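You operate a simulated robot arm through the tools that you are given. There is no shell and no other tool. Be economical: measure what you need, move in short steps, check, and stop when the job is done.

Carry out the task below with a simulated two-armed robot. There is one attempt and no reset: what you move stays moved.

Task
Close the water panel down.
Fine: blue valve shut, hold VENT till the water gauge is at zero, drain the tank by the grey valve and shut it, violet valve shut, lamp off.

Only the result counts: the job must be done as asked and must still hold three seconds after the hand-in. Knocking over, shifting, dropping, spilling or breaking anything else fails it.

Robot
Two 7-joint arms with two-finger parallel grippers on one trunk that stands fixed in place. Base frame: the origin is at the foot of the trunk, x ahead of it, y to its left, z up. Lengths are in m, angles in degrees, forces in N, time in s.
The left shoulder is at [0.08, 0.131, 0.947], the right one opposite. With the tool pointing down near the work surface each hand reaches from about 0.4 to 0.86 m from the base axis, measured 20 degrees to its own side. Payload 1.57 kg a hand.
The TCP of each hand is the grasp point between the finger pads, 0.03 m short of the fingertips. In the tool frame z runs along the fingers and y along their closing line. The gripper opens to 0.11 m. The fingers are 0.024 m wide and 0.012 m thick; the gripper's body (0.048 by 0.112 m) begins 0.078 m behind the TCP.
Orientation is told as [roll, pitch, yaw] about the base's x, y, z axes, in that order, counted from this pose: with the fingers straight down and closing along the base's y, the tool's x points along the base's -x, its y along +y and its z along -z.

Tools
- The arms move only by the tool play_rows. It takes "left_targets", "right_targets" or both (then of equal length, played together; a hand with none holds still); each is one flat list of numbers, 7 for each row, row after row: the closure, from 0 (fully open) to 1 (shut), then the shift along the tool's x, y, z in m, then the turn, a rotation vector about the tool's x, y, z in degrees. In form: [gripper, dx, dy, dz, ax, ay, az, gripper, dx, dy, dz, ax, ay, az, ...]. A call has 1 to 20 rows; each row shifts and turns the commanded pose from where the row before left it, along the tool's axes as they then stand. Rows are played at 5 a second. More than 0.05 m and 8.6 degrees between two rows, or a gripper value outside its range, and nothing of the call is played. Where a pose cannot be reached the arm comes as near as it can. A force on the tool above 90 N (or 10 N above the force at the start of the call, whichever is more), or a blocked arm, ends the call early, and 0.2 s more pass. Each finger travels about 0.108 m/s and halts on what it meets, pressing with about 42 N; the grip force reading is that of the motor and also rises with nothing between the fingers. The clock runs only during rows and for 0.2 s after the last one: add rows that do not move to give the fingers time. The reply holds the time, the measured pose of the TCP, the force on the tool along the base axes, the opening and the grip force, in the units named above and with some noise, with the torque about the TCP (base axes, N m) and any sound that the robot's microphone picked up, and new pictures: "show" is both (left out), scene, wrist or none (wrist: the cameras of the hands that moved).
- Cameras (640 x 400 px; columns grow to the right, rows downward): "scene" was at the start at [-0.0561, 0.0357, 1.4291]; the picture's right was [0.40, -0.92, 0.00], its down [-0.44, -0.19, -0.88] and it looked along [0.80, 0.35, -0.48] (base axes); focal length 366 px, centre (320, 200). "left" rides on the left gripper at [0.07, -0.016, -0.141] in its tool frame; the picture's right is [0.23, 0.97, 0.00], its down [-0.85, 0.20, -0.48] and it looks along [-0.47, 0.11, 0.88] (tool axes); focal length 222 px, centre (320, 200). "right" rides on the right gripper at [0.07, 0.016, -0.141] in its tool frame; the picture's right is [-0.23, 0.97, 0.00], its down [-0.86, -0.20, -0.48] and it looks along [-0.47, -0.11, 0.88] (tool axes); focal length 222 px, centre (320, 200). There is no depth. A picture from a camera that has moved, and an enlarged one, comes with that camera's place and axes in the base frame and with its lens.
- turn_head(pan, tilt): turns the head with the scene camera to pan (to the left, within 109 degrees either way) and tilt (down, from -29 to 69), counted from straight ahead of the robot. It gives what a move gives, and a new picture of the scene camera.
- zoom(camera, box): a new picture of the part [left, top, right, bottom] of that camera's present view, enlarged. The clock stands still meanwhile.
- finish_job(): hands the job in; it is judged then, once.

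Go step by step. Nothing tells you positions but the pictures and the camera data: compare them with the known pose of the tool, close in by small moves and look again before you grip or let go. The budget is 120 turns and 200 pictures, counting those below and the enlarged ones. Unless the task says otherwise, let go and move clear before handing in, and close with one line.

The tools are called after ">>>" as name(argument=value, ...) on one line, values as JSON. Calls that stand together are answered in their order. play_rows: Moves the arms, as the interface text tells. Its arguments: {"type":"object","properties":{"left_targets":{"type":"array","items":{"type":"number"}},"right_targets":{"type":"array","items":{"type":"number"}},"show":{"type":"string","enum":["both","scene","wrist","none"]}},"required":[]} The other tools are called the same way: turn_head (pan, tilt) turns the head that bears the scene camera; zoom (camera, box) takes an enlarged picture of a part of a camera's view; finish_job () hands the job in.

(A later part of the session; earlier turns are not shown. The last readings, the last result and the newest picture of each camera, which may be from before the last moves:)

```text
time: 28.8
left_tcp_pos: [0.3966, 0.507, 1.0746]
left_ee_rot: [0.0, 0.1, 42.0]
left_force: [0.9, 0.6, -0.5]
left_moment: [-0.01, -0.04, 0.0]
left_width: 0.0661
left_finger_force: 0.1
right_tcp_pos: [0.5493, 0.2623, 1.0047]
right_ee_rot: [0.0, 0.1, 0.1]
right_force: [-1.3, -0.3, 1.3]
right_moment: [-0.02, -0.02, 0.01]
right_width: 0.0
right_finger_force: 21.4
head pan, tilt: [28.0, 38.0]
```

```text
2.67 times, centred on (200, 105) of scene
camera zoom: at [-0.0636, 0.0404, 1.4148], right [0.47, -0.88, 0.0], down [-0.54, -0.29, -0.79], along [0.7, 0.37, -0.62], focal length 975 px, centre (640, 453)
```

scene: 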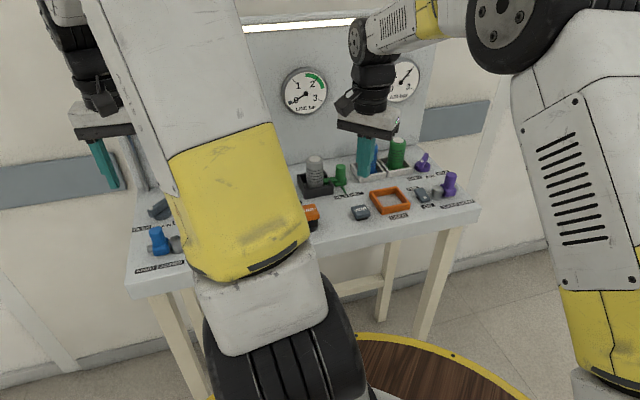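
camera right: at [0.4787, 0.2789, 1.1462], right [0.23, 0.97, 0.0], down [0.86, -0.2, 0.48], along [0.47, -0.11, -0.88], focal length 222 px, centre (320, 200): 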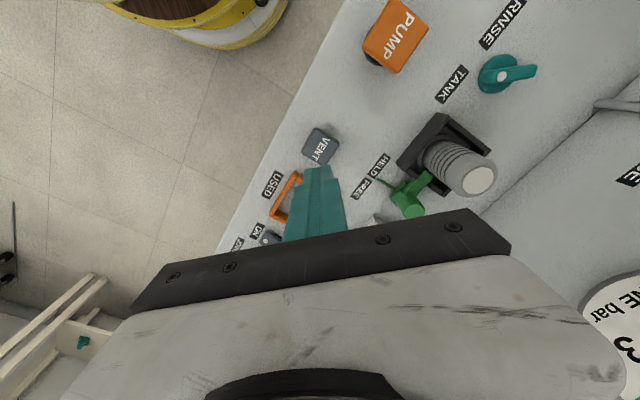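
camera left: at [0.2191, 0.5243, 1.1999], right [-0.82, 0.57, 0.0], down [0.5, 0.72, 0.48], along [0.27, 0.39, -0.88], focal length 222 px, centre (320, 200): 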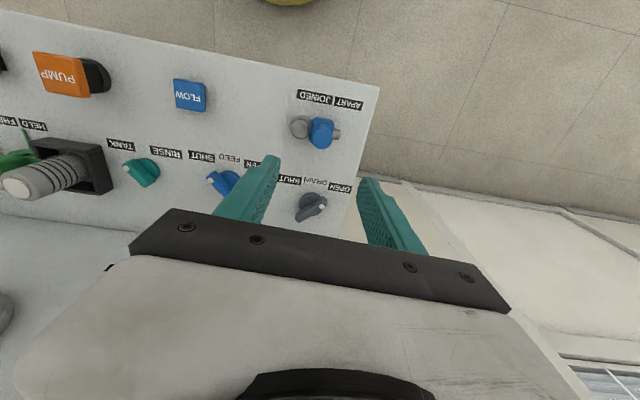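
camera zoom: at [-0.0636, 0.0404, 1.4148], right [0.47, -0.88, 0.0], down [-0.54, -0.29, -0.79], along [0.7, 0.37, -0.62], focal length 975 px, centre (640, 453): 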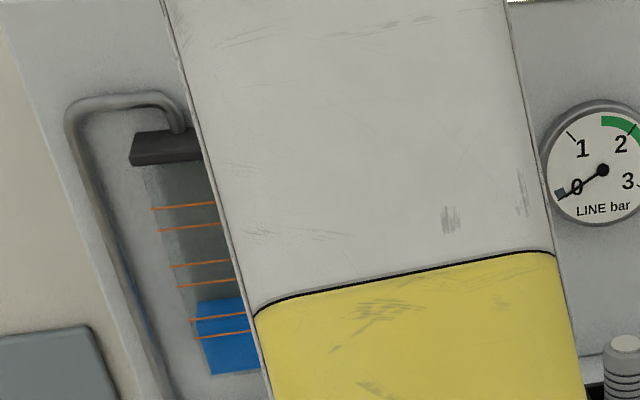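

The tank level is falling. While it drains I move the right hand above the violet valve to look at it.

>>> play_rows(right_targets=[1, 0, 0, -0.045, 0, 0, 0, 1, -0.038, -0.023, 0, 0, 0, 0, 1, -0.038, -0.023, 0, 0, 0, 0, 0.4, -0.038, -0.023, 0, 0, 0, 0, 0.4, -0.038, -0.023, 0, 0, 0, 0, 0.4, 0, 0, 0, 0, 0, 0, 0.4, 0, 0, 0, 0, 0, 0, 0.4, 0, 0, 0, 0, 0, 0, 0.4, 0, 0, 0, 0, 0, 0, 0.4, 0, 0, 0, 0, 0, 0, 0.4, 0, 0, 0, 0, 0, 0, 0.4, 0, 0, 0, 0, 0, 0, 0.4, 0, 0, 0, 0, 0, 0, 0.4, 0, 0, 0, 0, 0, 0], show="both")

>>> zoom(camera="scene", box=[80, 30, 320, 180])

>>> zoom(camera="right", box=[160, 60, 480, 260])

```text
time: 31.8
left_tcp_pos: [0.3976, 0.5056, 1.0749]
left_ee_rot: [0.1, -0.1, 41.9]
left_force: [0.6, -0.3, 0.3]
left_moment: [0.02, 0.02, 0.01]
left_width: 0.066
left_finger_force: 0.1
right_tcp_pos: [0.702, 0.1704, 1.0479]
right_ee_rot: [0.1, 0.0, 0.0]
right_force: [0.2, 0.2, -0.3]
right_moment: [0.0, -0.02, 0.02]
right_width: 0.0657
right_finger_force: 0.0
head pan, tilt: [28.0, 38.0]
camera right: at [0.6306, 0.1873, 1.1899], right [0.23, 0.97, 0.0], down [0.86, -0.2, 0.48], along [0.47, -0.11, -0.88], focal length 222 px, centre (320, 200)
```

scene: 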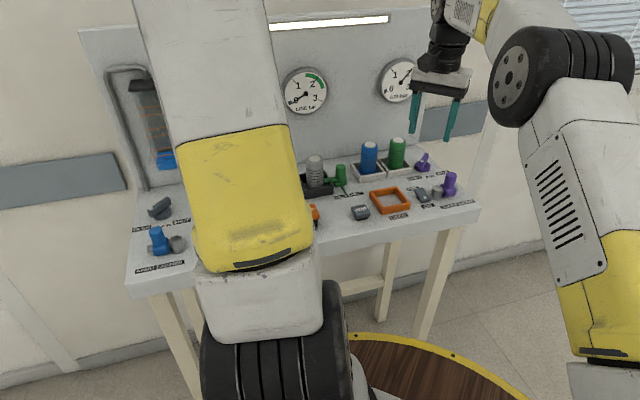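
right: 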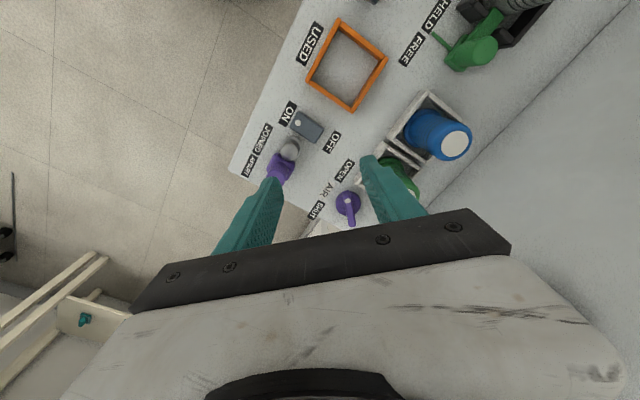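

```text
2.67 times, centred on (200, 105) of scene
camera zoom: at [-0.0632, 0.0402, 1.4148], right [0.47, -0.88, 0.0], down [-0.54, -0.29, -0.79], along [0.7, 0.37, -0.62], focal length 975 px, centre (640, 453)
```

zoom: 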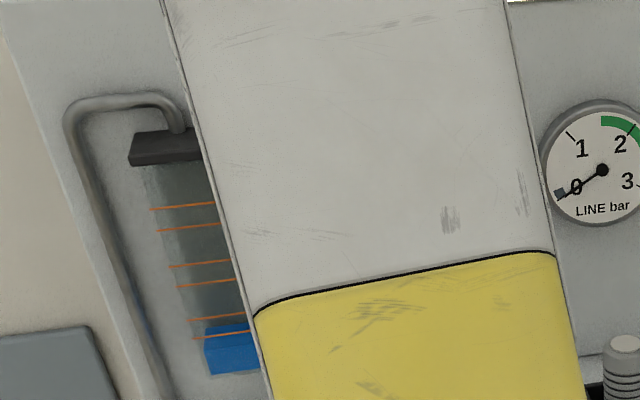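

```text
2.00 times, centred on (320, 160) of right
camera zoom: at [0.6306, 0.1873, 1.1899], right [0.23, 0.97, 0.0], down [0.86, -0.2, 0.48], along [0.47, -0.11, -0.88], focal length 444 px, centre (320, 280)
```

zoom: 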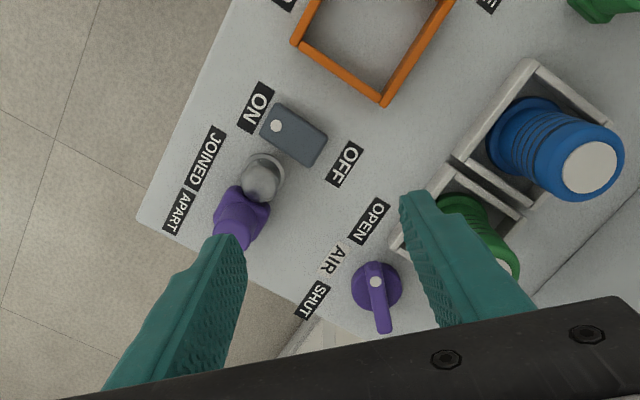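

The tank has roughly a third left. The violet valve is at about (0.824, 0.192), so it's a job for the left hand; the lamp rocker is at about (0.683, 0.156) for the right. While the tank drains I bring the right hand over the rocker for a closer look.

>>> play_rows(right_targets=[0.4, 0.01, -0.007, 0.024, 0, 0, 0, 0.4, 0.009, -0.007, 0.024, 0, 0, 0, 1, 0, 0, 0, 0, 0, 0, 1, 0, 0, 0, 0, 0, 0, 1, 0, 0, 0, 0, 0, 0, 1, 0, 0, 0, 0, 0, 0, 1, 0, 0, 0, 0, 0, 0, 1, 0, 0, 0, 0, 0, 0, 1, 0, 0, 0, 0, 0, 0, 1, 0, 0, 0, 0, 0, 0, 1, 0, 0, 0, 0, 0, 0, 1, 0, 0, 0, 0, 0, 0, 1, 0, 0, 0, 0, 0, 0, 1, 0, 0, 0, 0, 0, 0, 1, 0, 0, 0, 0, 0, 0, 1, 0, 0, 0, 0, 0, 0, 1, 0, 0, 0, 0, 0, 0, 1, 0, 0, 0, 0, 0, 0, 1, 0, 0, 0, 0, 0, 0], show="wrist")

>>> zoom(camera="scene", box=[80, 30, 320, 180])

>>> zoom(camera="right", box=[220, 80, 420, 205])

>>> zoom(camera="scene", box=[400, 140, 500, 220])

```text
time: 35.8
left_tcp_pos: [0.3977, 0.5056, 1.0754]
left_ee_rot: [0.0, 0.0, 42.0]
left_force: [-0.6, 0.7, 0.0]
left_moment: [0.0, 0.0, 0.01]
left_width: 0.066
left_finger_force: 0.0
right_tcp_pos: [0.681, 0.1576, 1.0022]
right_ee_rot: [0.0, 0.0, 0.0]
right_force: [0.3, 1.1, 0.4]
right_moment: [-0.01, -0.02, 0.0]
right_width: 0.0
right_finger_force: 21.0
head pan, tilt: [28.0, 38.0]
camera right: at [0.6113, 0.1733, 1.1432], right [0.23, 0.97, 0.0], down [0.86, -0.2, 0.48], along [0.47, -0.11, -0.88], focal length 222 px, centre (320, 200)
```

right: 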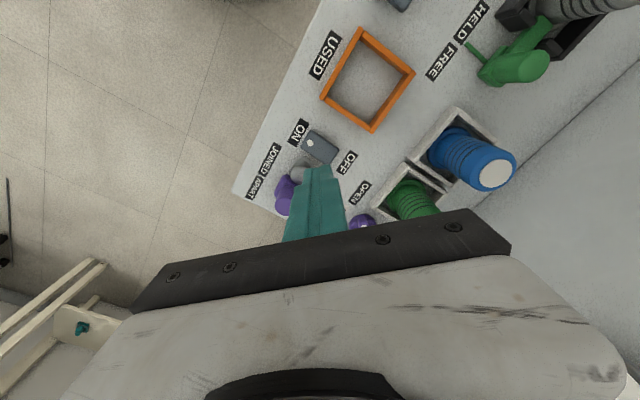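

```text
2.67 times, centred on (200, 105) of scene
camera zoom: at [-0.0632, 0.0402, 1.4148], right [0.47, -0.88, 0.0], down [-0.54, -0.29, -0.79], along [0.7, 0.37, -0.62], focal length 975 px, centre (640, 453)
```

zoom: 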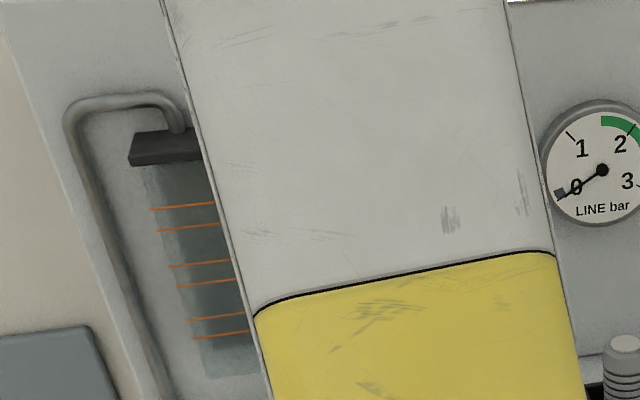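

```text
3.20 times, centred on (320, 142) of right
camera zoom: at [0.6113, 0.1733, 1.1432], right [0.23, 0.97, 0.0], down [0.86, -0.2, 0.48], along [0.47, -0.11, -0.88], focal length 711 px, centre (320, 384)
```

zoom: 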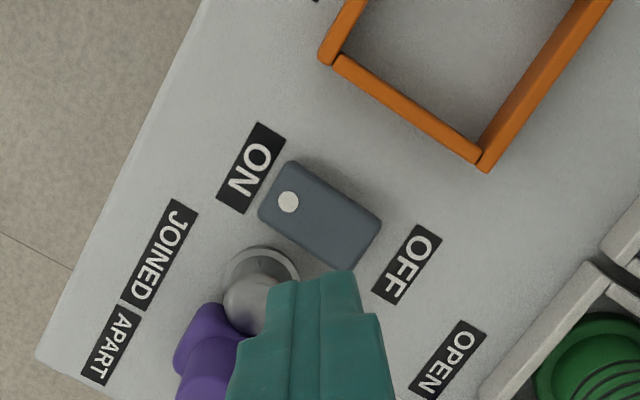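

```text
5.00 times, centred on (450, 180) of scene
camera zoom: at [-0.0632, 0.0402, 1.4148], right [0.47, -0.88, 0.0], down [-0.54, -0.29, -0.79], along [0.7, 0.37, -0.62], focal length 1829 px, centre (-330, 300)
```

zoom: 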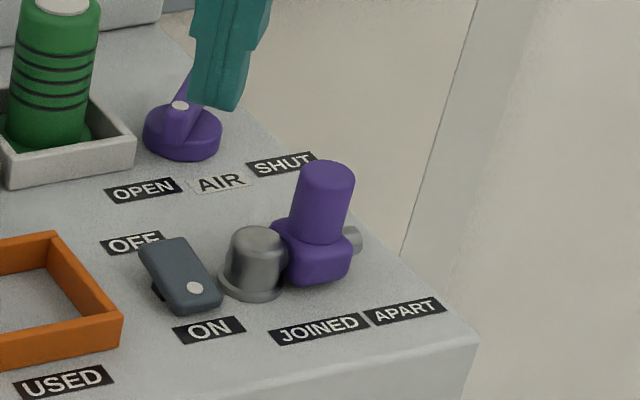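

The tank is empty. The left hand goes back over DRAIN at yaw 0 to shut it.

>>> play_rows(left_targets=[0.4, 0, 0, 0, 0, 0, 7, 0.4, 0, 0, 0, 0, 0, 7, 0.4, 0, 0, 0, 0, 0, 7, 0.4, 0, 0, 0, 0, 0, 7, 0.4, 0, 0, 0, 0, 0, 7, 0.4, 0, 0, 0, 0, 0, 7, 0.4, 0.0113, 0.0338, 0.022, 0, 0, 0, 0.4, 0.0113, 0.0338, 0.022, 0, 0, 0, 0.4, 0.0113, 0.0338, 0.022, 0, 0, 0, 0.4, 0.0113, 0.0338, 0.022, 0, 0, 0, 0.4, 0.0113, 0.0338, 0.022, 0, 0, 0, 0.4, 0, 0, 0, 0, 0, 0], show="wrist")

>>> zoom(camera="left", box=[160, 60, 480, 260])

```text
time: 38.4
left_tcp_pos: [0.3401, 0.6733, 0.9676]
left_ee_rot: [0.0, 0.0, -0.1]
left_force: [0.1, 0.2, 0.2]
left_moment: [-0.01, -0.01, 0.02]
left_width: 0.0661
left_finger_force: 0.1
right_tcp_pos: [0.6817, 0.1572, 1.0016]
right_ee_rot: [0.1, 0.0, 0.0]
right_force: [1.0, -0.2, -0.3]
right_moment: [0.03, 0.0, 0.01]
right_width: 0.0
right_finger_force: 21.4
head pan, tilt: [28.0, 38.0]
camera left: at [0.2701, 0.6573, 1.1095], right [-0.23, 0.97, 0.0], down [0.86, 0.2, 0.48], along [0.47, 0.11, -0.88], focal length 222 px, centre (320, 200)
```

left: 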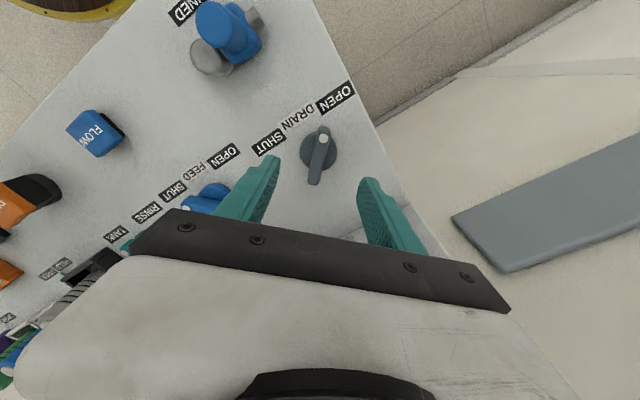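

```text
2.00 times, centred on (320, 160) of left
camera zoom: at [0.2701, 0.6573, 1.1095], right [-0.23, 0.97, 0.0], down [0.86, 0.2, 0.48], along [0.47, 0.11, -0.88], focal length 444 px, centre (320, 280)
```

zoom: 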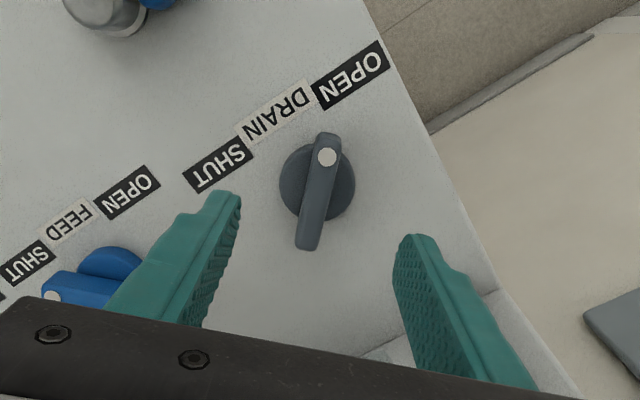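

Aligned with the bar. I lower, close, and turn counter-clockwise to SHUT.

>>> play_rows(left_targets=[0.4, 0, 0, 0.03, 0, 0, 0, 0.4, 0, 0, 0.03, 0, 0, 0, 0.8, 0, 0, 0, 0, 0, 0, 1, 0, 0, 0, 0, 0, 0, 1, 0, 0, 0, 0, 0, 0], show="none")

```text
time: 39.6
left_tcp_pos: [0.3397, 0.6725, 0.9074]
left_ee_rot: [-0.3, 0.1, -0.1]
left_force: [-3.4, -18.1, 0.3]
left_moment: [-0.02, -0.14, 0.08]
left_width: 0.013
left_finger_force: 29.6
right_tcp_pos: [0.6817, 0.1547, 1.0004]
right_ee_rot: [0.1, 0.0, 0.0]
right_force: [0.1, 0.0, -0.6]
right_moment: [0.0, 0.0, 0.0]
right_width: 0.0
right_finger_force: 21.7
head pan, tilt: [28.0, 38.0]
```

>>> play_rows(left_targets=[1, -0.001, -0.002, 0, 0, 0, -8, 1, 0, 0, 0, 0, 0, -8, 1, 0, 0, 0, 0, 0, -8, 1, 0, 0, 0, 0, 0, -8, 1, 0, 0, 0, 0, 0, -8, 1, 0, 0, 0, 0, 0, -8, 1, 0, 0, 0, 0, 0, -8, 1, 0, 0, 0, 0, 0, -8, 1, 0, 0, 0, 0, 0, -8, 1, 0, 0, 0, 0, 0, -8, 1, 0, 0, 0, 0, 0, -8, 1, 0, 0, 0, 0, 0, -4], show="wrist")

```text
time: 42.2
left_tcp_pos: [0.3384, 0.6736, 0.9071]
left_ee_rot: [0.1, -0.1, 92.1]
left_force: [-21.1, 10.2, 9.9]
left_moment: [0.31, 0.09, -0.83]
left_width: 0.0132
left_finger_force: 29.6
right_tcp_pos: [0.6819, 0.1588, 1.0022]
right_ee_rot: [-0.1, 0.1, 0.2]
right_force: [-0.3, -0.3, 0.1]
right_moment: [-0.02, -0.04, 0.01]
right_width: 0.0
right_finger_force: 21.2
head pan, tilt: [28.0, 38.0]
camera left: at [0.3588, 0.6035, 1.049], right [-0.97, -0.26, 0.0], down [-0.23, 0.85, 0.48], along [-0.13, 0.46, -0.88], focal length 222 px, centre (320, 200)
```

left: 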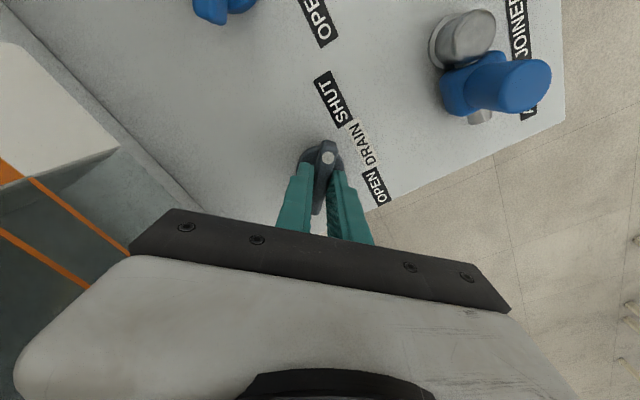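

DRAIN is shut against its stop. I release, raise the left hand and turn it to yaw 0, while the right hand clears out of the way.

>>> play_rows(left_targets=[0.5, 0, 0, 0, 0, 0, 0, 0.4, 0, 0, 0, 0, 0, 0, 0.4, 0, 0, -0.04, 0, 0, 0, 0.4, 0, 0, -0.04, 0, 0, 0, 0.4, 0.01, 0, -0.04, 0, 0, 0, 0.4, 0.01, 0, -0.04, 0, 0, 0, 0.4, 0, 0, 0, 0, 0, 8.4, 0.4, 0, 0, 0, 0, 0, 8.4, 0.4, 0, 0, 0, 0, 0, 8.4, 0.4, 0, 0, 0, 0, 0, 8.4, 0.4, 0, 0, 0, 0, 0, 8.4, 0.4, 0, 0, 0, 0, 0, 8.4, 0.4, 0, 0, 0, 0, 0, 8.4, 0.4, 0, 0, 0, 0, 0, 8.4, 0.4, 0, 0, 0, 0, 0, 8.4, 0.4, 0, 0, 0, 0, 0, 8.4, 0.4, 0, 0, 0, 0, 0, 8], right_targets=[1, 0, 0, -0.04, 0, 0, 0, 1, 0, 0, -0.04, 0, 0, 0, 1, 0.028, -0.036, 0, 0, 0, 0, 1, 0.028, -0.036, 0, 0, 0, 0, 1, 0.028, -0.036, 0, 0, 0, 0, 1, 0.028, -0.036, 0, 0, 0, 0, 1, 0.028, -0.036, 0, 0, 0, 0, 1, 0.028, -0.036, 0, 0, 0, 0, 1, 0.028, -0.036, 0, 0, 0, 0, 1, 0, 0, 0, 0, 0, 0, 1, 0, 0, 0, 0, 0, 0, 1, 0, 0, 0, 0, 0, 0, 1, 0, 0, 0, 0, 0, 0, 1, 0, 0, 0, 0, 0, 0, 1, 0, 0, 0, 0, 0, 0, 1, 0, 0, 0, 0, 0, 0, 1, 0, 0, 0, 0, 0, 0], show="both")

```text
time: 45.8
left_tcp_pos: [0.3415, 0.6528, 1.0665]
left_ee_rot: [0.0, 0.1, -0.2]
left_force: [-0.9, -0.5, -0.4]
left_moment: [0.03, -0.03, 0.01]
left_width: 0.0663
left_finger_force: 0.0
right_tcp_pos: [0.4844, -0.0979, 1.0795]
right_ee_rot: [-0.1, 0.0, 0.0]
right_force: [-0.8, -0.3, -0.1]
right_moment: [0.01, 0.01, -0.01]
right_width: 0.0001
right_finger_force: 21.8
head pan, tilt: [28.0, 38.0]
camera right: at [0.4144, -0.0814, 1.2213], right [0.23, 0.97, 0.0], down [0.86, -0.2, 0.48], along [0.47, -0.11, -0.88], focal length 222 px, centre (320, 200)
camera left: at [0.2732, 0.6357, 1.2088], right [-0.22, 0.97, 0.0], down [0.86, 0.2, 0.48], along [0.47, 0.11, -0.88], focal length 222 px, centre (320, 200)
```

scene: 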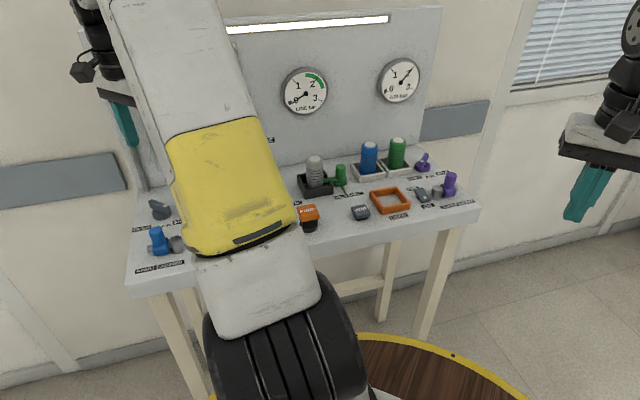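
right: 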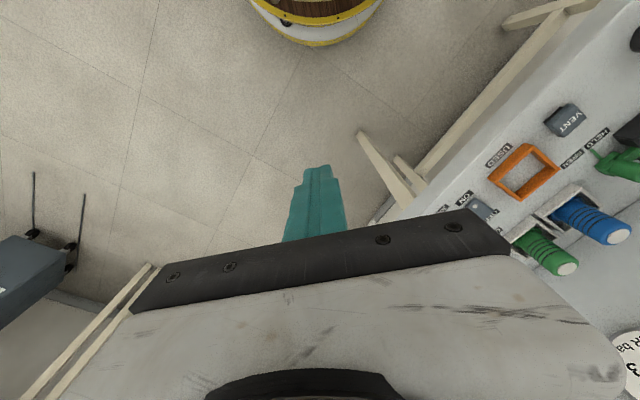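
left: 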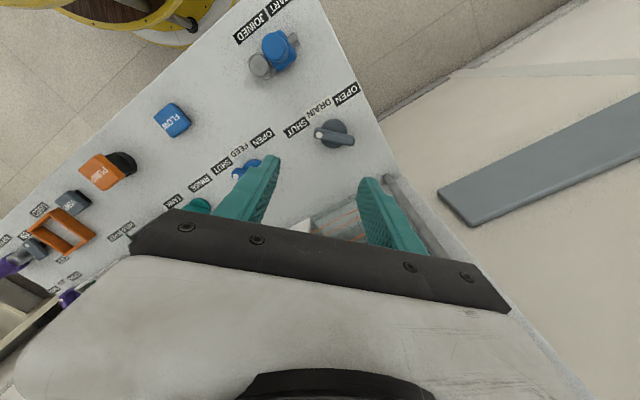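

Both valves on the left side are shut. The left hand travels along the panel, above the cylinders, toward the violet valve.

>>> play_rows(left_targets=[0.4, -0.026, -0.038, -0.002, 0, 0, 0, 0.4, -0.026, -0.038, -0.002, 0, 0, 0, 0.4, -0.026, -0.038, -0.002, 0, 0, 0, 0.4, -0.026, -0.038, -0.002, 0, 0, 0, 0.4, -0.026, -0.038, -0.002, 0, 0, 0, 0.4, -0.026, -0.038, -0.002, 0, 0, 0, 0.4, -0.026, -0.038, -0.002, 0, 0, 0, 0.4, -0.026, -0.038, -0.002, 0, 0, 0, 0.4, -0.038, -0.026, 0.003, 0, 0, 0, 0.4, -0.038, -0.026, 0.003, 0, 0, 0, 0.4, -0.038, -0.026, 0.003, 0, 0, 0, 0.4, -0.038, -0.026, 0.003, 0, 0, 0, 0.4, -0.038, -0.026, 0.003, 0, 0, 0, 0.4, -0.038, -0.026, 0.003, 0, 0, 0], show="both")

>>> zoom(camera="left", box=[160, 60, 480, 260])

```text
time: 48.8
left_tcp_pos: [0.7756, 0.1938, 1.0667]
left_ee_rot: [0.0, 0.0, 0.1]
left_force: [-0.9, -0.3, 1.2]
left_moment: [-0.03, -0.06, -0.05]
left_width: 0.0661
left_finger_force: 0.1
right_tcp_pos: [0.4839, -0.0983, 1.0801]
right_ee_rot: [0.0, 0.0, 0.1]
right_force: [-0.1, 0.3, 0.5]
right_moment: [-0.02, -0.06, 0.01]
right_width: 0.0
right_finger_force: 21.1
head pan, tilt: [28.0, 38.0]
camera left: at [0.7065, 0.1769, 1.2074], right [-0.23, 0.97, 0.0], down [0.86, 0.2, 0.48], along [0.47, 0.11, -0.88], focal length 222 px, centre (320, 200)
```

scene: 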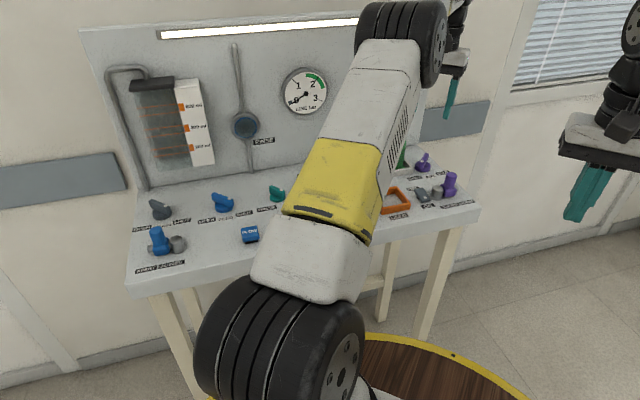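
left: 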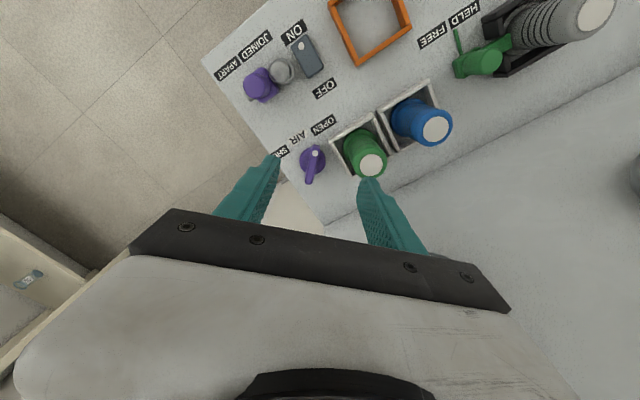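

```text
2.00 times, centred on (320, 160) of left
camera zoom: at [0.7065, 0.1769, 1.2074], right [-0.23, 0.97, 0.0], down [0.86, 0.2, 0.48], along [0.47, 0.11, -0.88], focal length 444 px, centre (320, 280)
```

zoom: 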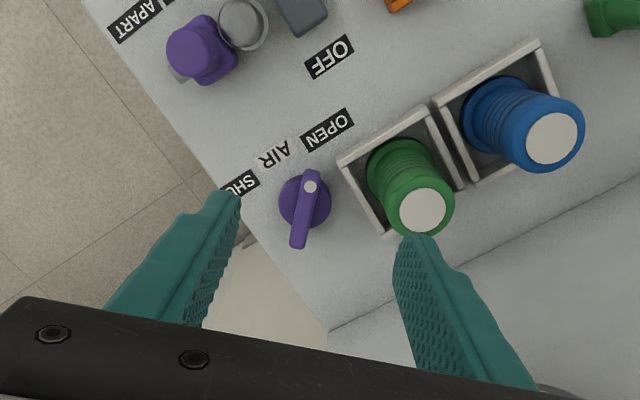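

The violet valve is confirmed at (0.825, 0.192). I move over it, narrowing the fingers to stay clear of the green cylinder, and check reach.

>>> play_rows(left_targets=[0.5, -0.025, -0.001, 0.02, 0, 0, 0, 0.5, -0.0245, -0.001, 0.03, 0, 0, 0, 0.5, 0, 0, 0.03, 0, 0, 0, 0.5, 0, 0, 0.02, 0, 0, 0], show="both")

>>> zoom(camera="left", box=[160, 60, 480, 260])

```text
time: 49.8
left_tcp_pos: [0.8065, 0.1938, 0.9629]
left_ee_rot: [0.0, 0.0, 0.0]
left_force: [0.0, -0.5, 1.0]
left_moment: [0.01, -0.05, -0.01]
left_width: 0.0547
left_finger_force: 0.2
left hand out of reach, approached as far as the arm can: row 1, 2
right_tcp_pos: [0.4839, -0.0974, 1.0798]
right_ee_rot: [0.0, 0.1, 0.0]
right_force: [-0.3, -0.7, -1.5]
right_moment: [0.02, 0.0, -0.02]
right_width: 0.0
right_finger_force: 21.3
head pan, tilt: [28.0, 38.0]
camera left: at [0.7365, 0.1778, 1.1044], right [-0.23, 0.97, 0.0], down [0.86, 0.2, 0.48], along [0.47, 0.11, -0.88], focal length 222 px, centre (320, 200)
```

scene: 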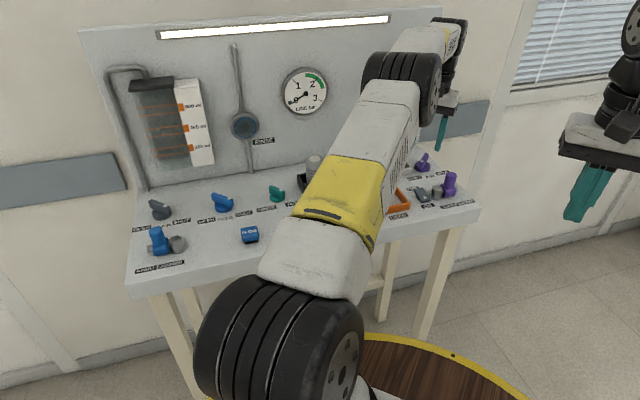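
left: 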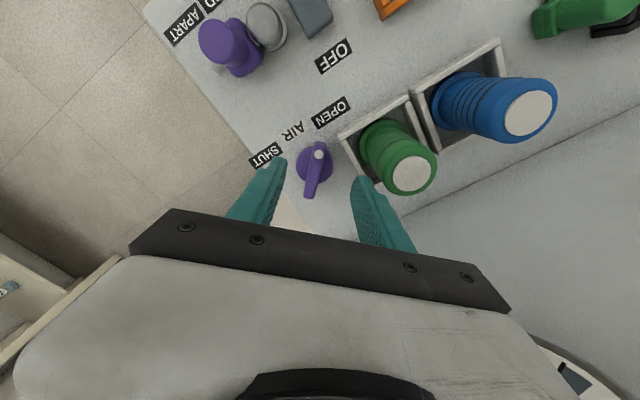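

```text
2.00 times, centred on (320, 160) of left
camera zoom: at [0.7365, 0.1778, 1.1044], right [-0.23, 0.97, 0.0], down [0.86, 0.2, 0.48], along [0.47, 0.11, -0.88], focal length 444 px, centre (320, 280)
```

zoom: 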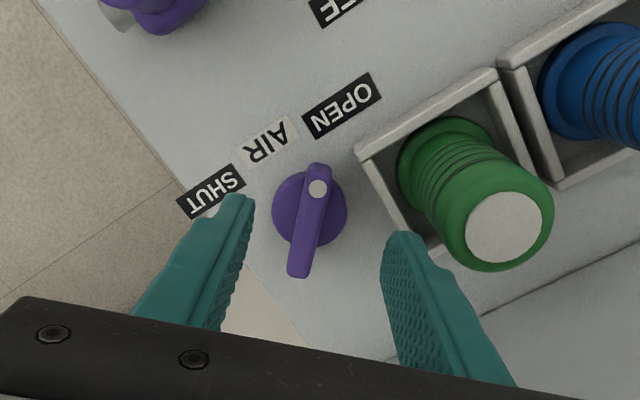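

Near the reach limit; the fingers are at x = 0.807 and need 0.825. Lower down there should be a bit more reach, so I try it there.

>>> play_rows(left_targets=[0.5, 0, 0, 0.015, 0, 0, 0, 0.5, 0, 0, 0.015, 0, 0, 0, 0.5, -0.01, 0, 0, 0, 0, 0, 0.5, -0.008, 0, 0, 0, 0, 0], show="wrist")

>>> zoom(camera="left", box=[240, 100, 400, 200])

```text
time: 50.8
left_tcp_pos: [0.8165, 0.1929, 0.9311]
left_ee_rot: [0.0, 0.0, -0.1]
left_force: [0.4, 0.3, 0.1]
left_moment: [0.0, -0.04, -0.01]
left_width: 0.0552
left_finger_force: 0.0
left hand out of reach, approached as far as the arm can: row 4
right_tcp_pos: [0.4846, -0.0966, 1.0785]
right_ee_rot: [0.0, 0.0, 0.0]
right_force: [-1.1, -0.9, 0.3]
right_moment: [-0.01, -0.03, 0.01]
right_width: 0.0
right_finger_force: 21.1
head pan, tilt: [28.0, 38.0]
camera left: at [0.7483, 0.1769, 1.073], right [-0.23, 0.97, 0.0], down [0.86, 0.2, 0.48], along [0.47, 0.11, -0.88], focal length 222 px, centre (320, 200)
```

left: 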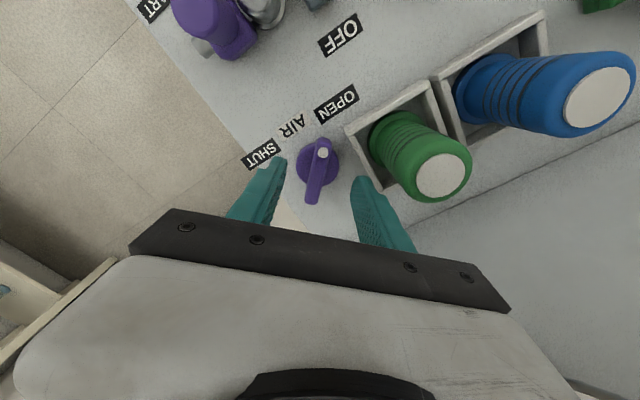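

```text
4.00 times, centred on (320, 150) of left
camera zoom: at [0.7483, 0.1769, 1.073], right [-0.23, 0.97, 0.0], down [0.86, 0.2, 0.48], along [0.47, 0.11, -0.88], focal length 888 px, centre (320, 400)
```

zoom: 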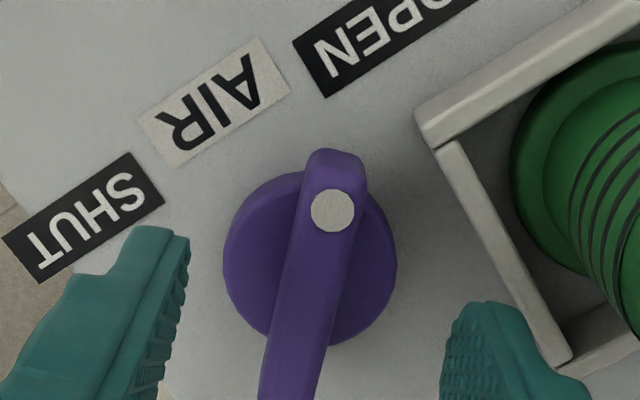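

Reach improves lower down. I narrow the fingers to 3.3 cm to miss the tray wall, and descend further while nudging forward.

>>> play_rows(left_targets=[0.7, 0, 0.001, 0, 0, 0, 0, 0.7, 0, 0, 0.012, 0, 0, 0, 0.7, -0.004, 0, 0, 0, 0, 0, 0.7, 0, 0, 0.011, 0, 0, 0, 0.7, -0.004, 0, 0, 0, 0, 0, 0.7, 0, 0, 0, 0, 0, 0], show="wrist")

>>> zoom(camera="left", box=[240, 100, 400, 200])

```text
time: 52.2
left_tcp_pos: [0.8212, 0.1932, 0.9089]
left_ee_rot: [0.0, 0.0, -0.1]
left_force: [0.4, 0.6, 0.7]
left_moment: [-0.01, -0.01, 0.0]
left_width: 0.0331
left_finger_force: 0.0
left hand out of reach, approached as far as the arm can: row 5
right_tcp_pos: [0.4851, -0.0968, 1.0797]
right_ee_rot: [-0.1, -0.1, 0.0]
right_force: [-0.2, 0.0, 0.0]
right_moment: [-0.01, 0.03, 0.01]
right_width: 0.0002
right_finger_force: 21.4
head pan, tilt: [28.0, 38.0]
camera left: at [0.752, 0.1775, 1.0504], right [-0.23, 0.97, 0.0], down [0.86, 0.2, 0.48], along [0.47, 0.11, -0.88], focal length 222 px, centre (320, 200)
```

left: 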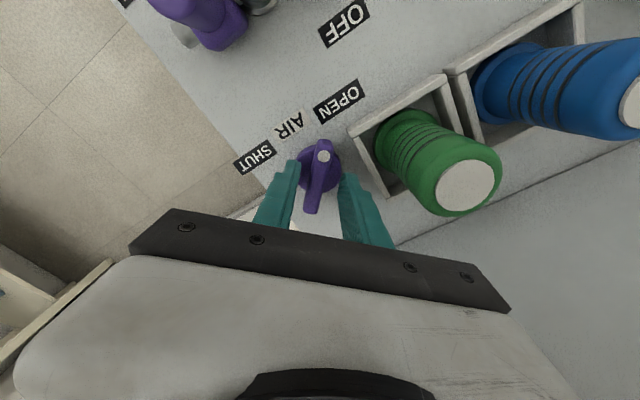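

```text
4.00 times, centred on (320, 150) of left
camera zoom: at [0.752, 0.1775, 1.0504], right [-0.23, 0.97, 0.0], down [0.86, 0.2, 0.48], along [0.47, 0.11, -0.88], focal length 888 px, centre (320, 400)
```

zoom: 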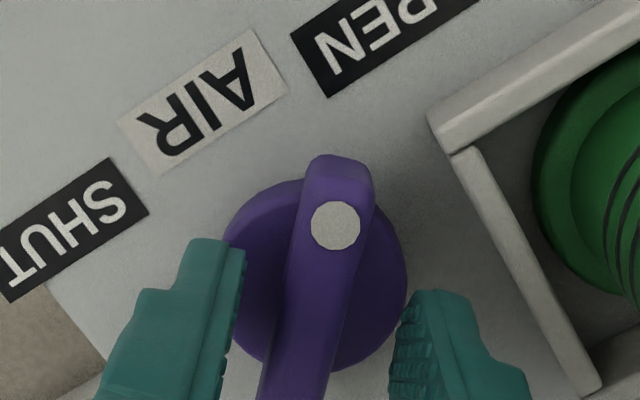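

Fingers straddle the bar, 4 mm short of the pivot, which is acceptable. I close and turn counter-clockwise, following the arc.

>>> play_rows(left_targets=[0.9, 0, 0, 0, 0, 0, 0, 1, 0, 0, 0, 0, 0, 0, 1, 0, 0, 0, 0, 0, 0, 1, 0, -0.0005, 0, 0, 0, -8, 1, 0, -0.0005, 0, 0, 0, -8, 1, 0, -0.0005, 0, 0, 0, -8, 1, 0, -0.0005, 0, 0, 0, -8, 1, 0, -0.0005, 0, 0, 0, -8], show="wrist")

```text
time: 54.0
left_tcp_pos: [0.8212, 0.1915, 0.9099]
left_ee_rot: [0.0, 0.0, 40.2]
left_force: [-2.2, -9.4, 7.6]
left_moment: [-0.03, -0.02, 0.03]
left_width: 0.0129
left_finger_force: 29.4
right_tcp_pos: [0.4841, -0.0992, 1.08]
right_ee_rot: [0.0, 0.0, 0.2]
right_force: [-0.1, 0.1, 0.3]
right_moment: [0.0, -0.02, 0.01]
right_width: 0.0
right_finger_force: 21.4
head pan, tilt: [28.0, 38.0]
camera left: at [0.7786, 0.1345, 1.0503], right [-0.8, 0.6, 0.0], down [0.53, 0.7, 0.48], along [0.29, 0.38, -0.88], focal length 222 px, centre (320, 200)
```

left: 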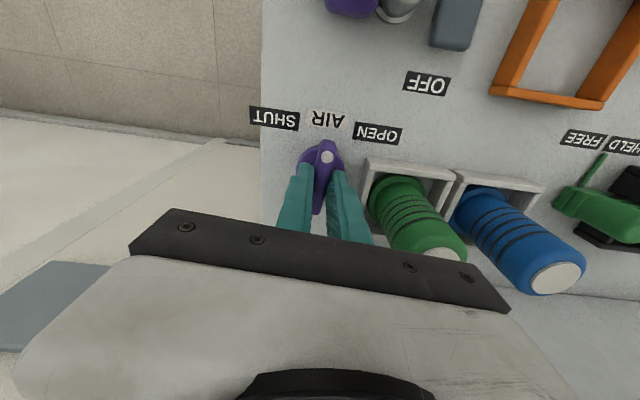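

Turning well. I continue to the stop.

>>> play_rows(left_targets=[1, 0, -0.0005, 0, 0, 0, -8, 1, 0, -0.0005, 0, 0, 0, -8, 1, 0, -0.0005, 0, 0, 0, -8, 1, 0, -0.0005, 0, 0, 0, -8, 1, 0, -0.0005, 0, 0, 0, -8, 1, 0, -0.0005, 0, 0, 0, -8, 1, 0, 0, 0, 0, 0, -4], show="wrist")

```text
time: 55.6
left_tcp_pos: [0.82, 0.1926, 0.9086]
left_ee_rot: [0.0, -0.1, 92.0]
left_force: [-3.2, 4.9, 11.9]
left_moment: [0.38, 0.27, -0.83]
left_width: 0.0131
left_finger_force: 30.0
left hand out of reach, approached as far as the arm can: row 6
right_tcp_pos: [0.4839, -0.0986, 1.0802]
right_ee_rot: [0.0, 0.1, 0.1]
right_force: [-0.2, -0.4, 0.4]
right_moment: [-0.01, 0.0, 0.02]
right_width: 0.0002
right_finger_force: 21.5
head pan, tilt: [28.0, 38.0]
camera left: at [0.8395, 0.1228, 1.05], right [-0.97, -0.26, 0.0], down [-0.23, 0.85, 0.48], along [-0.12, 0.46, -0.88], focal length 222 px, centre (320, 200)
```

left: 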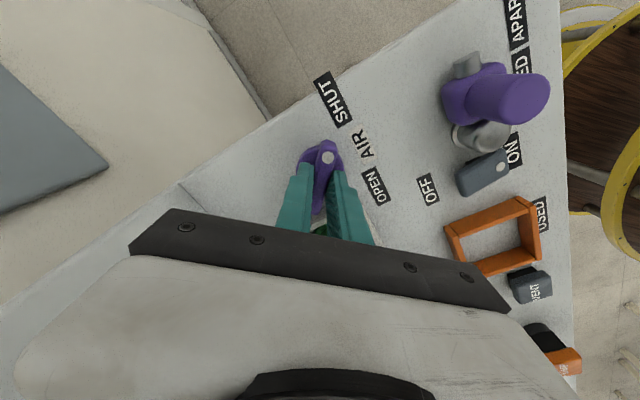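

Violet valve is at its shut stop. I open slightly, rise straight up and retreat the left hand.

>>> play_rows(left_targets=[0.75, 0, 0, 0, 0, 0, 0, 0.75, 0, 0, 0, 0, 0, 0, 0.75, 0, 0, -0.03, 0, 0, 0, 0.75, 0.002, 0.008, -0.04, 0, 0, 0, 0.75, 0.002, 0.01, -0.04, 0, 0, 0, 0.75, 0.002, 0.02, -0.04, 0, 0, 0, 0.75, 0.002, 0.02, -0.02, 0, 0, 0, 0.75, -0.025, 0.037, 0, 0, 0, 0, 0.75, -0.025, 0.037, 0, 0, 0, 0, 0.75, -0.025, 0.037, 0, 0, 0, 0, 0.75, -0.025, 0.037, 0, 0, 0, 0, 0.75, -0.025, 0.037, 0, 0, 0, 0, 0.75, -0.025, 0.037, 0, 0, 0, 0, 0.75, -0.025, 0.037, 0, 0, 0, 0, 0.75, -0.025, 0.037, 0, 0, 0, 0, 0.75, -0.025, 0.037, 0, 0, 0, 0, 0.75, -0.025, 0.037, 0, 0, 0, 0], show="scene")

>>> zoom(camera="scene", box=[380, 140, 500, 220])

```text
time: 59.2
left_tcp_pos: [0.3844, 0.4165, 1.0771]
left_ee_rot: [0.0, -0.1, 91.9]
left_force: [0.5, 0.1, -0.4]
left_moment: [0.01, 0.07, 0.03]
left_width: 0.0275
left_finger_force: 0.0
right_tcp_pos: [0.4863, -0.0985, 1.0783]
right_ee_rot: [0.0, -0.1, -0.1]
right_force: [0.4, -0.4, 0.0]
right_moment: [0.02, 0.01, 0.05]
right_width: 0.0001
right_finger_force: 20.8
head pan, tilt: [28.0, 38.0]
```

scene: 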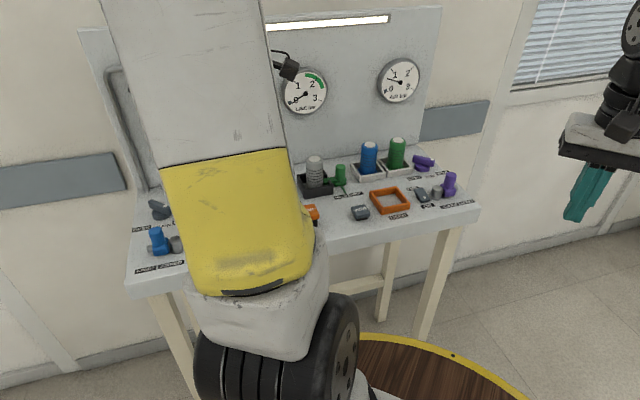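

```text
5.00 times, centred on (440, 180) of scene
camera zoom: at [-0.0629, 0.04, 1.4149], right [0.47, -0.88, 0.0], down [-0.54, -0.29, -0.79], along [0.7, 0.37, -0.62], focal length 1829 px, centre (-280, 300)
```

zoom: 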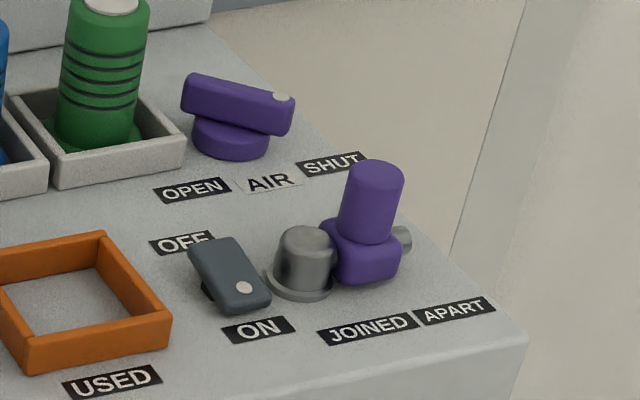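

The AIR handle is at SHUT and the air gauge is falling. Now the right hand (yaw 40) goes over the OFF end of the lamp rocker at about (0.694, 0.172).

>>> play_rows(right_targets=[1, -0.0262, 0.0338, 0.005, 0, 0, 0, 1, -0.0262, 0.0338, 0.005, 0, 0, 0, 1, -0.0262, 0.0338, 0.005, 0, 0, 0, 1, -0.0262, 0.0338, 0.005, 0, 0, 0, 1, -0.0262, 0.0338, 0.005, 0, 0, 0, 1, -0.0262, 0.0338, 0.005, 0, 0, 0, 1, -0.0262, 0.0338, 0.005, 0, 0, 0, 1, -0.0262, 0.0338, 0.005, 0, 0, 0, 1, 0, 0, 0.01, 0, 0, -8, 1, 0, 0, 0.01, 0, 0, -8, 1, 0, 0, 0.01, 0, 0, -8, 1, 0, 0, 0.01, 0, 0, -8, 1, 0, 0, 0.01, 0, 0, -8], show="both")

>>> zoom(camera="right", box=[220, 80, 420, 205])

```text
time: 62.0
left_tcp_pos: [0.3847, 0.4175, 1.0769]
left_ee_rot: [0.0, 0.0, 92.0]
left_force: [0.0, -0.6, 0.6]
left_moment: [0.01, -0.01, 0.01]
left_width: 0.0274
left_finger_force: 0.2
right_tcp_pos: [0.6959, 0.1755, 0.9919]
right_ee_rot: [0.0, 0.0, 40.1]
right_force: [0.2, 0.3, -0.6]
right_moment: [0.0, 0.0, 0.02]
right_width: 0.0
right_finger_force: 21.4
head pan, tilt: [28.0, 38.0]
camera right: at [0.6317, 0.1428, 1.1325], right [-0.45, 0.89, 0.0], down [0.78, 0.4, 0.48], along [0.43, 0.22, -0.88], focal length 222 px, centre (320, 200)
```

scene: 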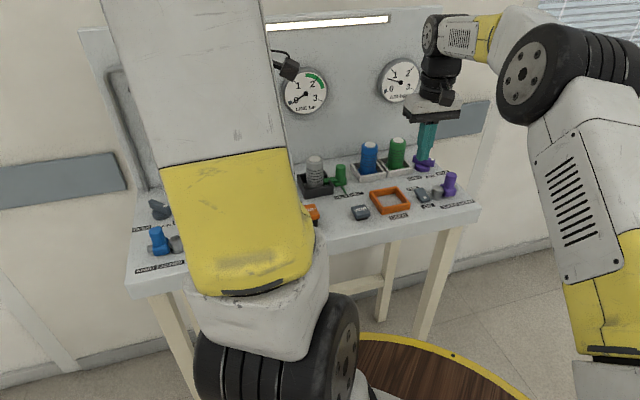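
right: 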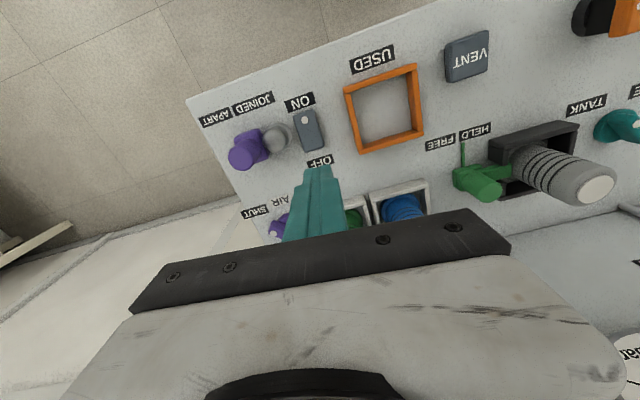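

```text
3.20 times, centred on (320, 142) of right
camera zoom: at [0.6317, 0.1428, 1.1325], right [-0.45, 0.89, 0.0], down [0.78, 0.4, 0.48], along [0.43, 0.22, -0.88], focal length 711 px, centre (320, 384)
```

zoom: 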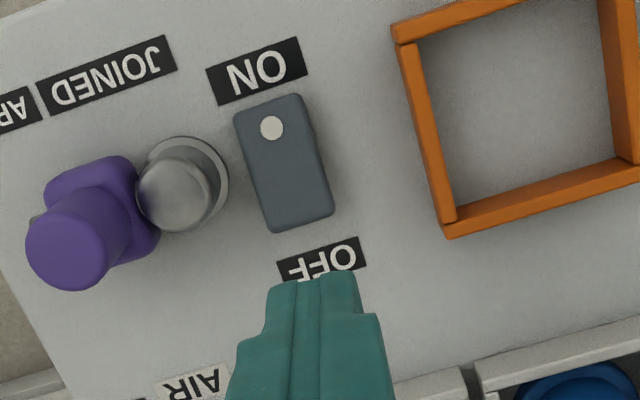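

The rocker's OFF end is at about (0.697, 0.169). I shift slightly and descend to about 1 cm above it.

>>> play_rows(right_targets=[1, -0.0005, -0.0046, 0.02, 0, 0, 0, 1, 0, 0, 0.02, 0, 0, 0, 1, 0, 0, 0.022, 0, 0, 0], show="wrist")

>>> zoom(camera="right", box=[240, 90, 400, 190])

>>> zoom(camera="scene", box=[380, 140, 500, 220])

```text
time: 62.8
left_tcp_pos: [0.3842, 0.4172, 1.0773]
left_ee_rot: [0.0, 0.0, 92.0]
left_force: [1.3, 0.4, -0.6]
left_moment: [0.0, -0.02, 0.01]
left_width: 0.0273
left_finger_force: 0.1
right_tcp_pos: [0.7002, 0.171, 0.9285]
right_ee_rot: [0.0, 0.0, 39.9]
right_force: [1.0, 0.1, -0.4]
right_moment: [0.0, -0.03, 0.0]
right_width: 0.0
right_finger_force: 21.7
head pan, tilt: [28.0, 38.0]
camera right: at [0.6358, 0.1393, 1.07], right [-0.45, 0.89, 0.0], down [0.78, 0.4, 0.48], along [0.43, 0.22, -0.88], focal length 222 px, centre (320, 200)
```

right: 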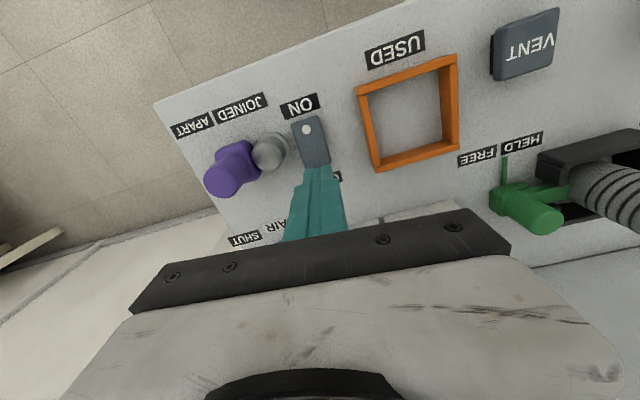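

```text
4.00 times, centred on (320, 140) of right
camera zoom: at [0.6358, 0.1393, 1.07], right [-0.45, 0.89, 0.0], down [0.78, 0.4, 0.48], along [0.43, 0.22, -0.88], focal length 888 px, centre (320, 440)
```

zoom: 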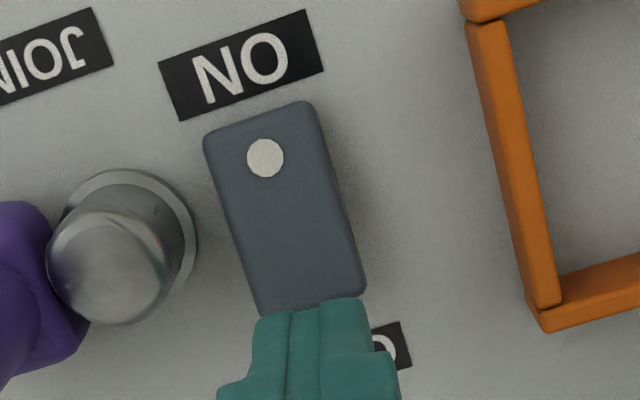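

```text
5.00 times, centred on (440, 180) of scene
camera zoom: at [-0.0633, 0.0402, 1.4148], right [0.47, -0.88, 0.0], down [-0.54, -0.29, -0.79], along [0.7, 0.37, -0.62], focal length 1829 px, centre (-280, 300)
```

zoom: 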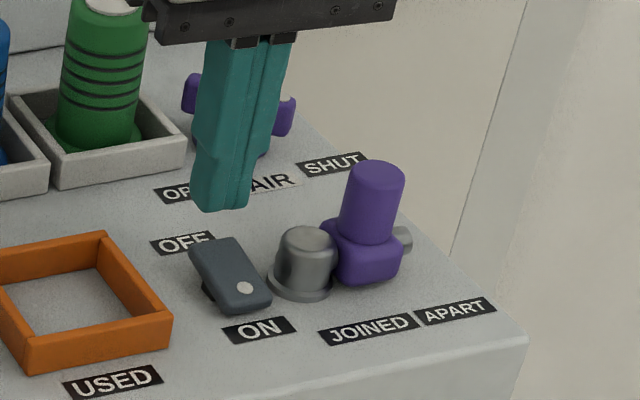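

Aligned over the OFF end. I press down in small steps.

>>> play_rows(right_targets=[1, 0, 0, 0.005, 0, 0, 0, 1, 0, 0, 0.005, 0, 0, 0, 1, 0, 0, 0.005, 0, 0, 0, 1, 0, 0, 0.003, 0, 0, 0, 1, 0, 0, 0.003, 0, 0, 0], show="both")

```text
time: 64.0
left_tcp_pos: [0.3846, 0.4161, 1.0776]
left_ee_rot: [0.1, 0.0, 91.9]
left_force: [0.3, -0.6, 0.2]
left_moment: [0.04, 0.0, 0.0]
left_width: 0.0275
left_finger_force: 0.1
right_tcp_pos: [0.6986, 0.1714, 0.908]
right_ee_rot: [0.1, -0.1, 40.0]
right_force: [0.2, 1.0, 0.8]
right_moment: [-0.02, 0.05, 0.01]
right_width: 0.0
right_finger_force: 21.3
head pan, tilt: [28.0, 38.0]
camera right: at [0.6348, 0.1393, 1.05], right [-0.45, 0.89, 0.0], down [0.78, 0.4, 0.48], along [0.43, 0.22, -0.88], focal length 222 px, centre (320, 200)
```

scene: 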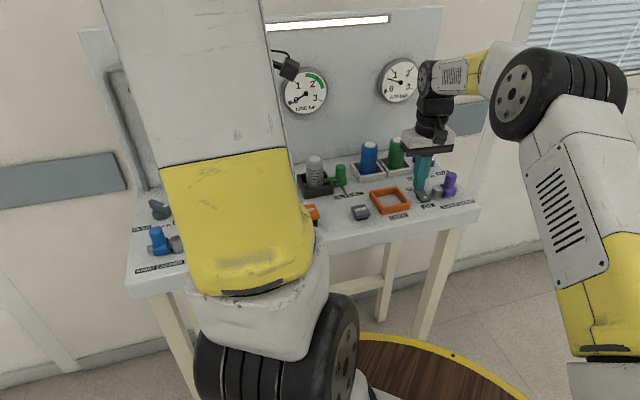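
right: 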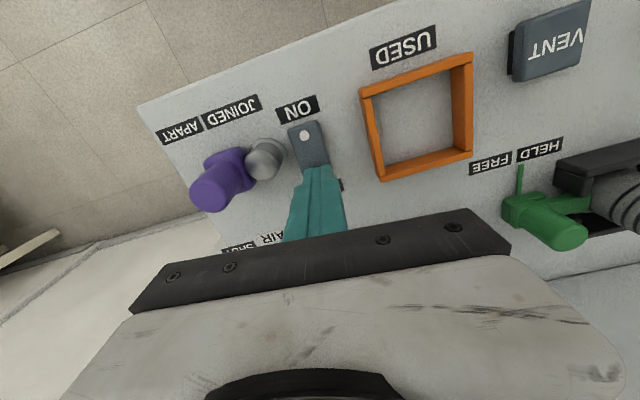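

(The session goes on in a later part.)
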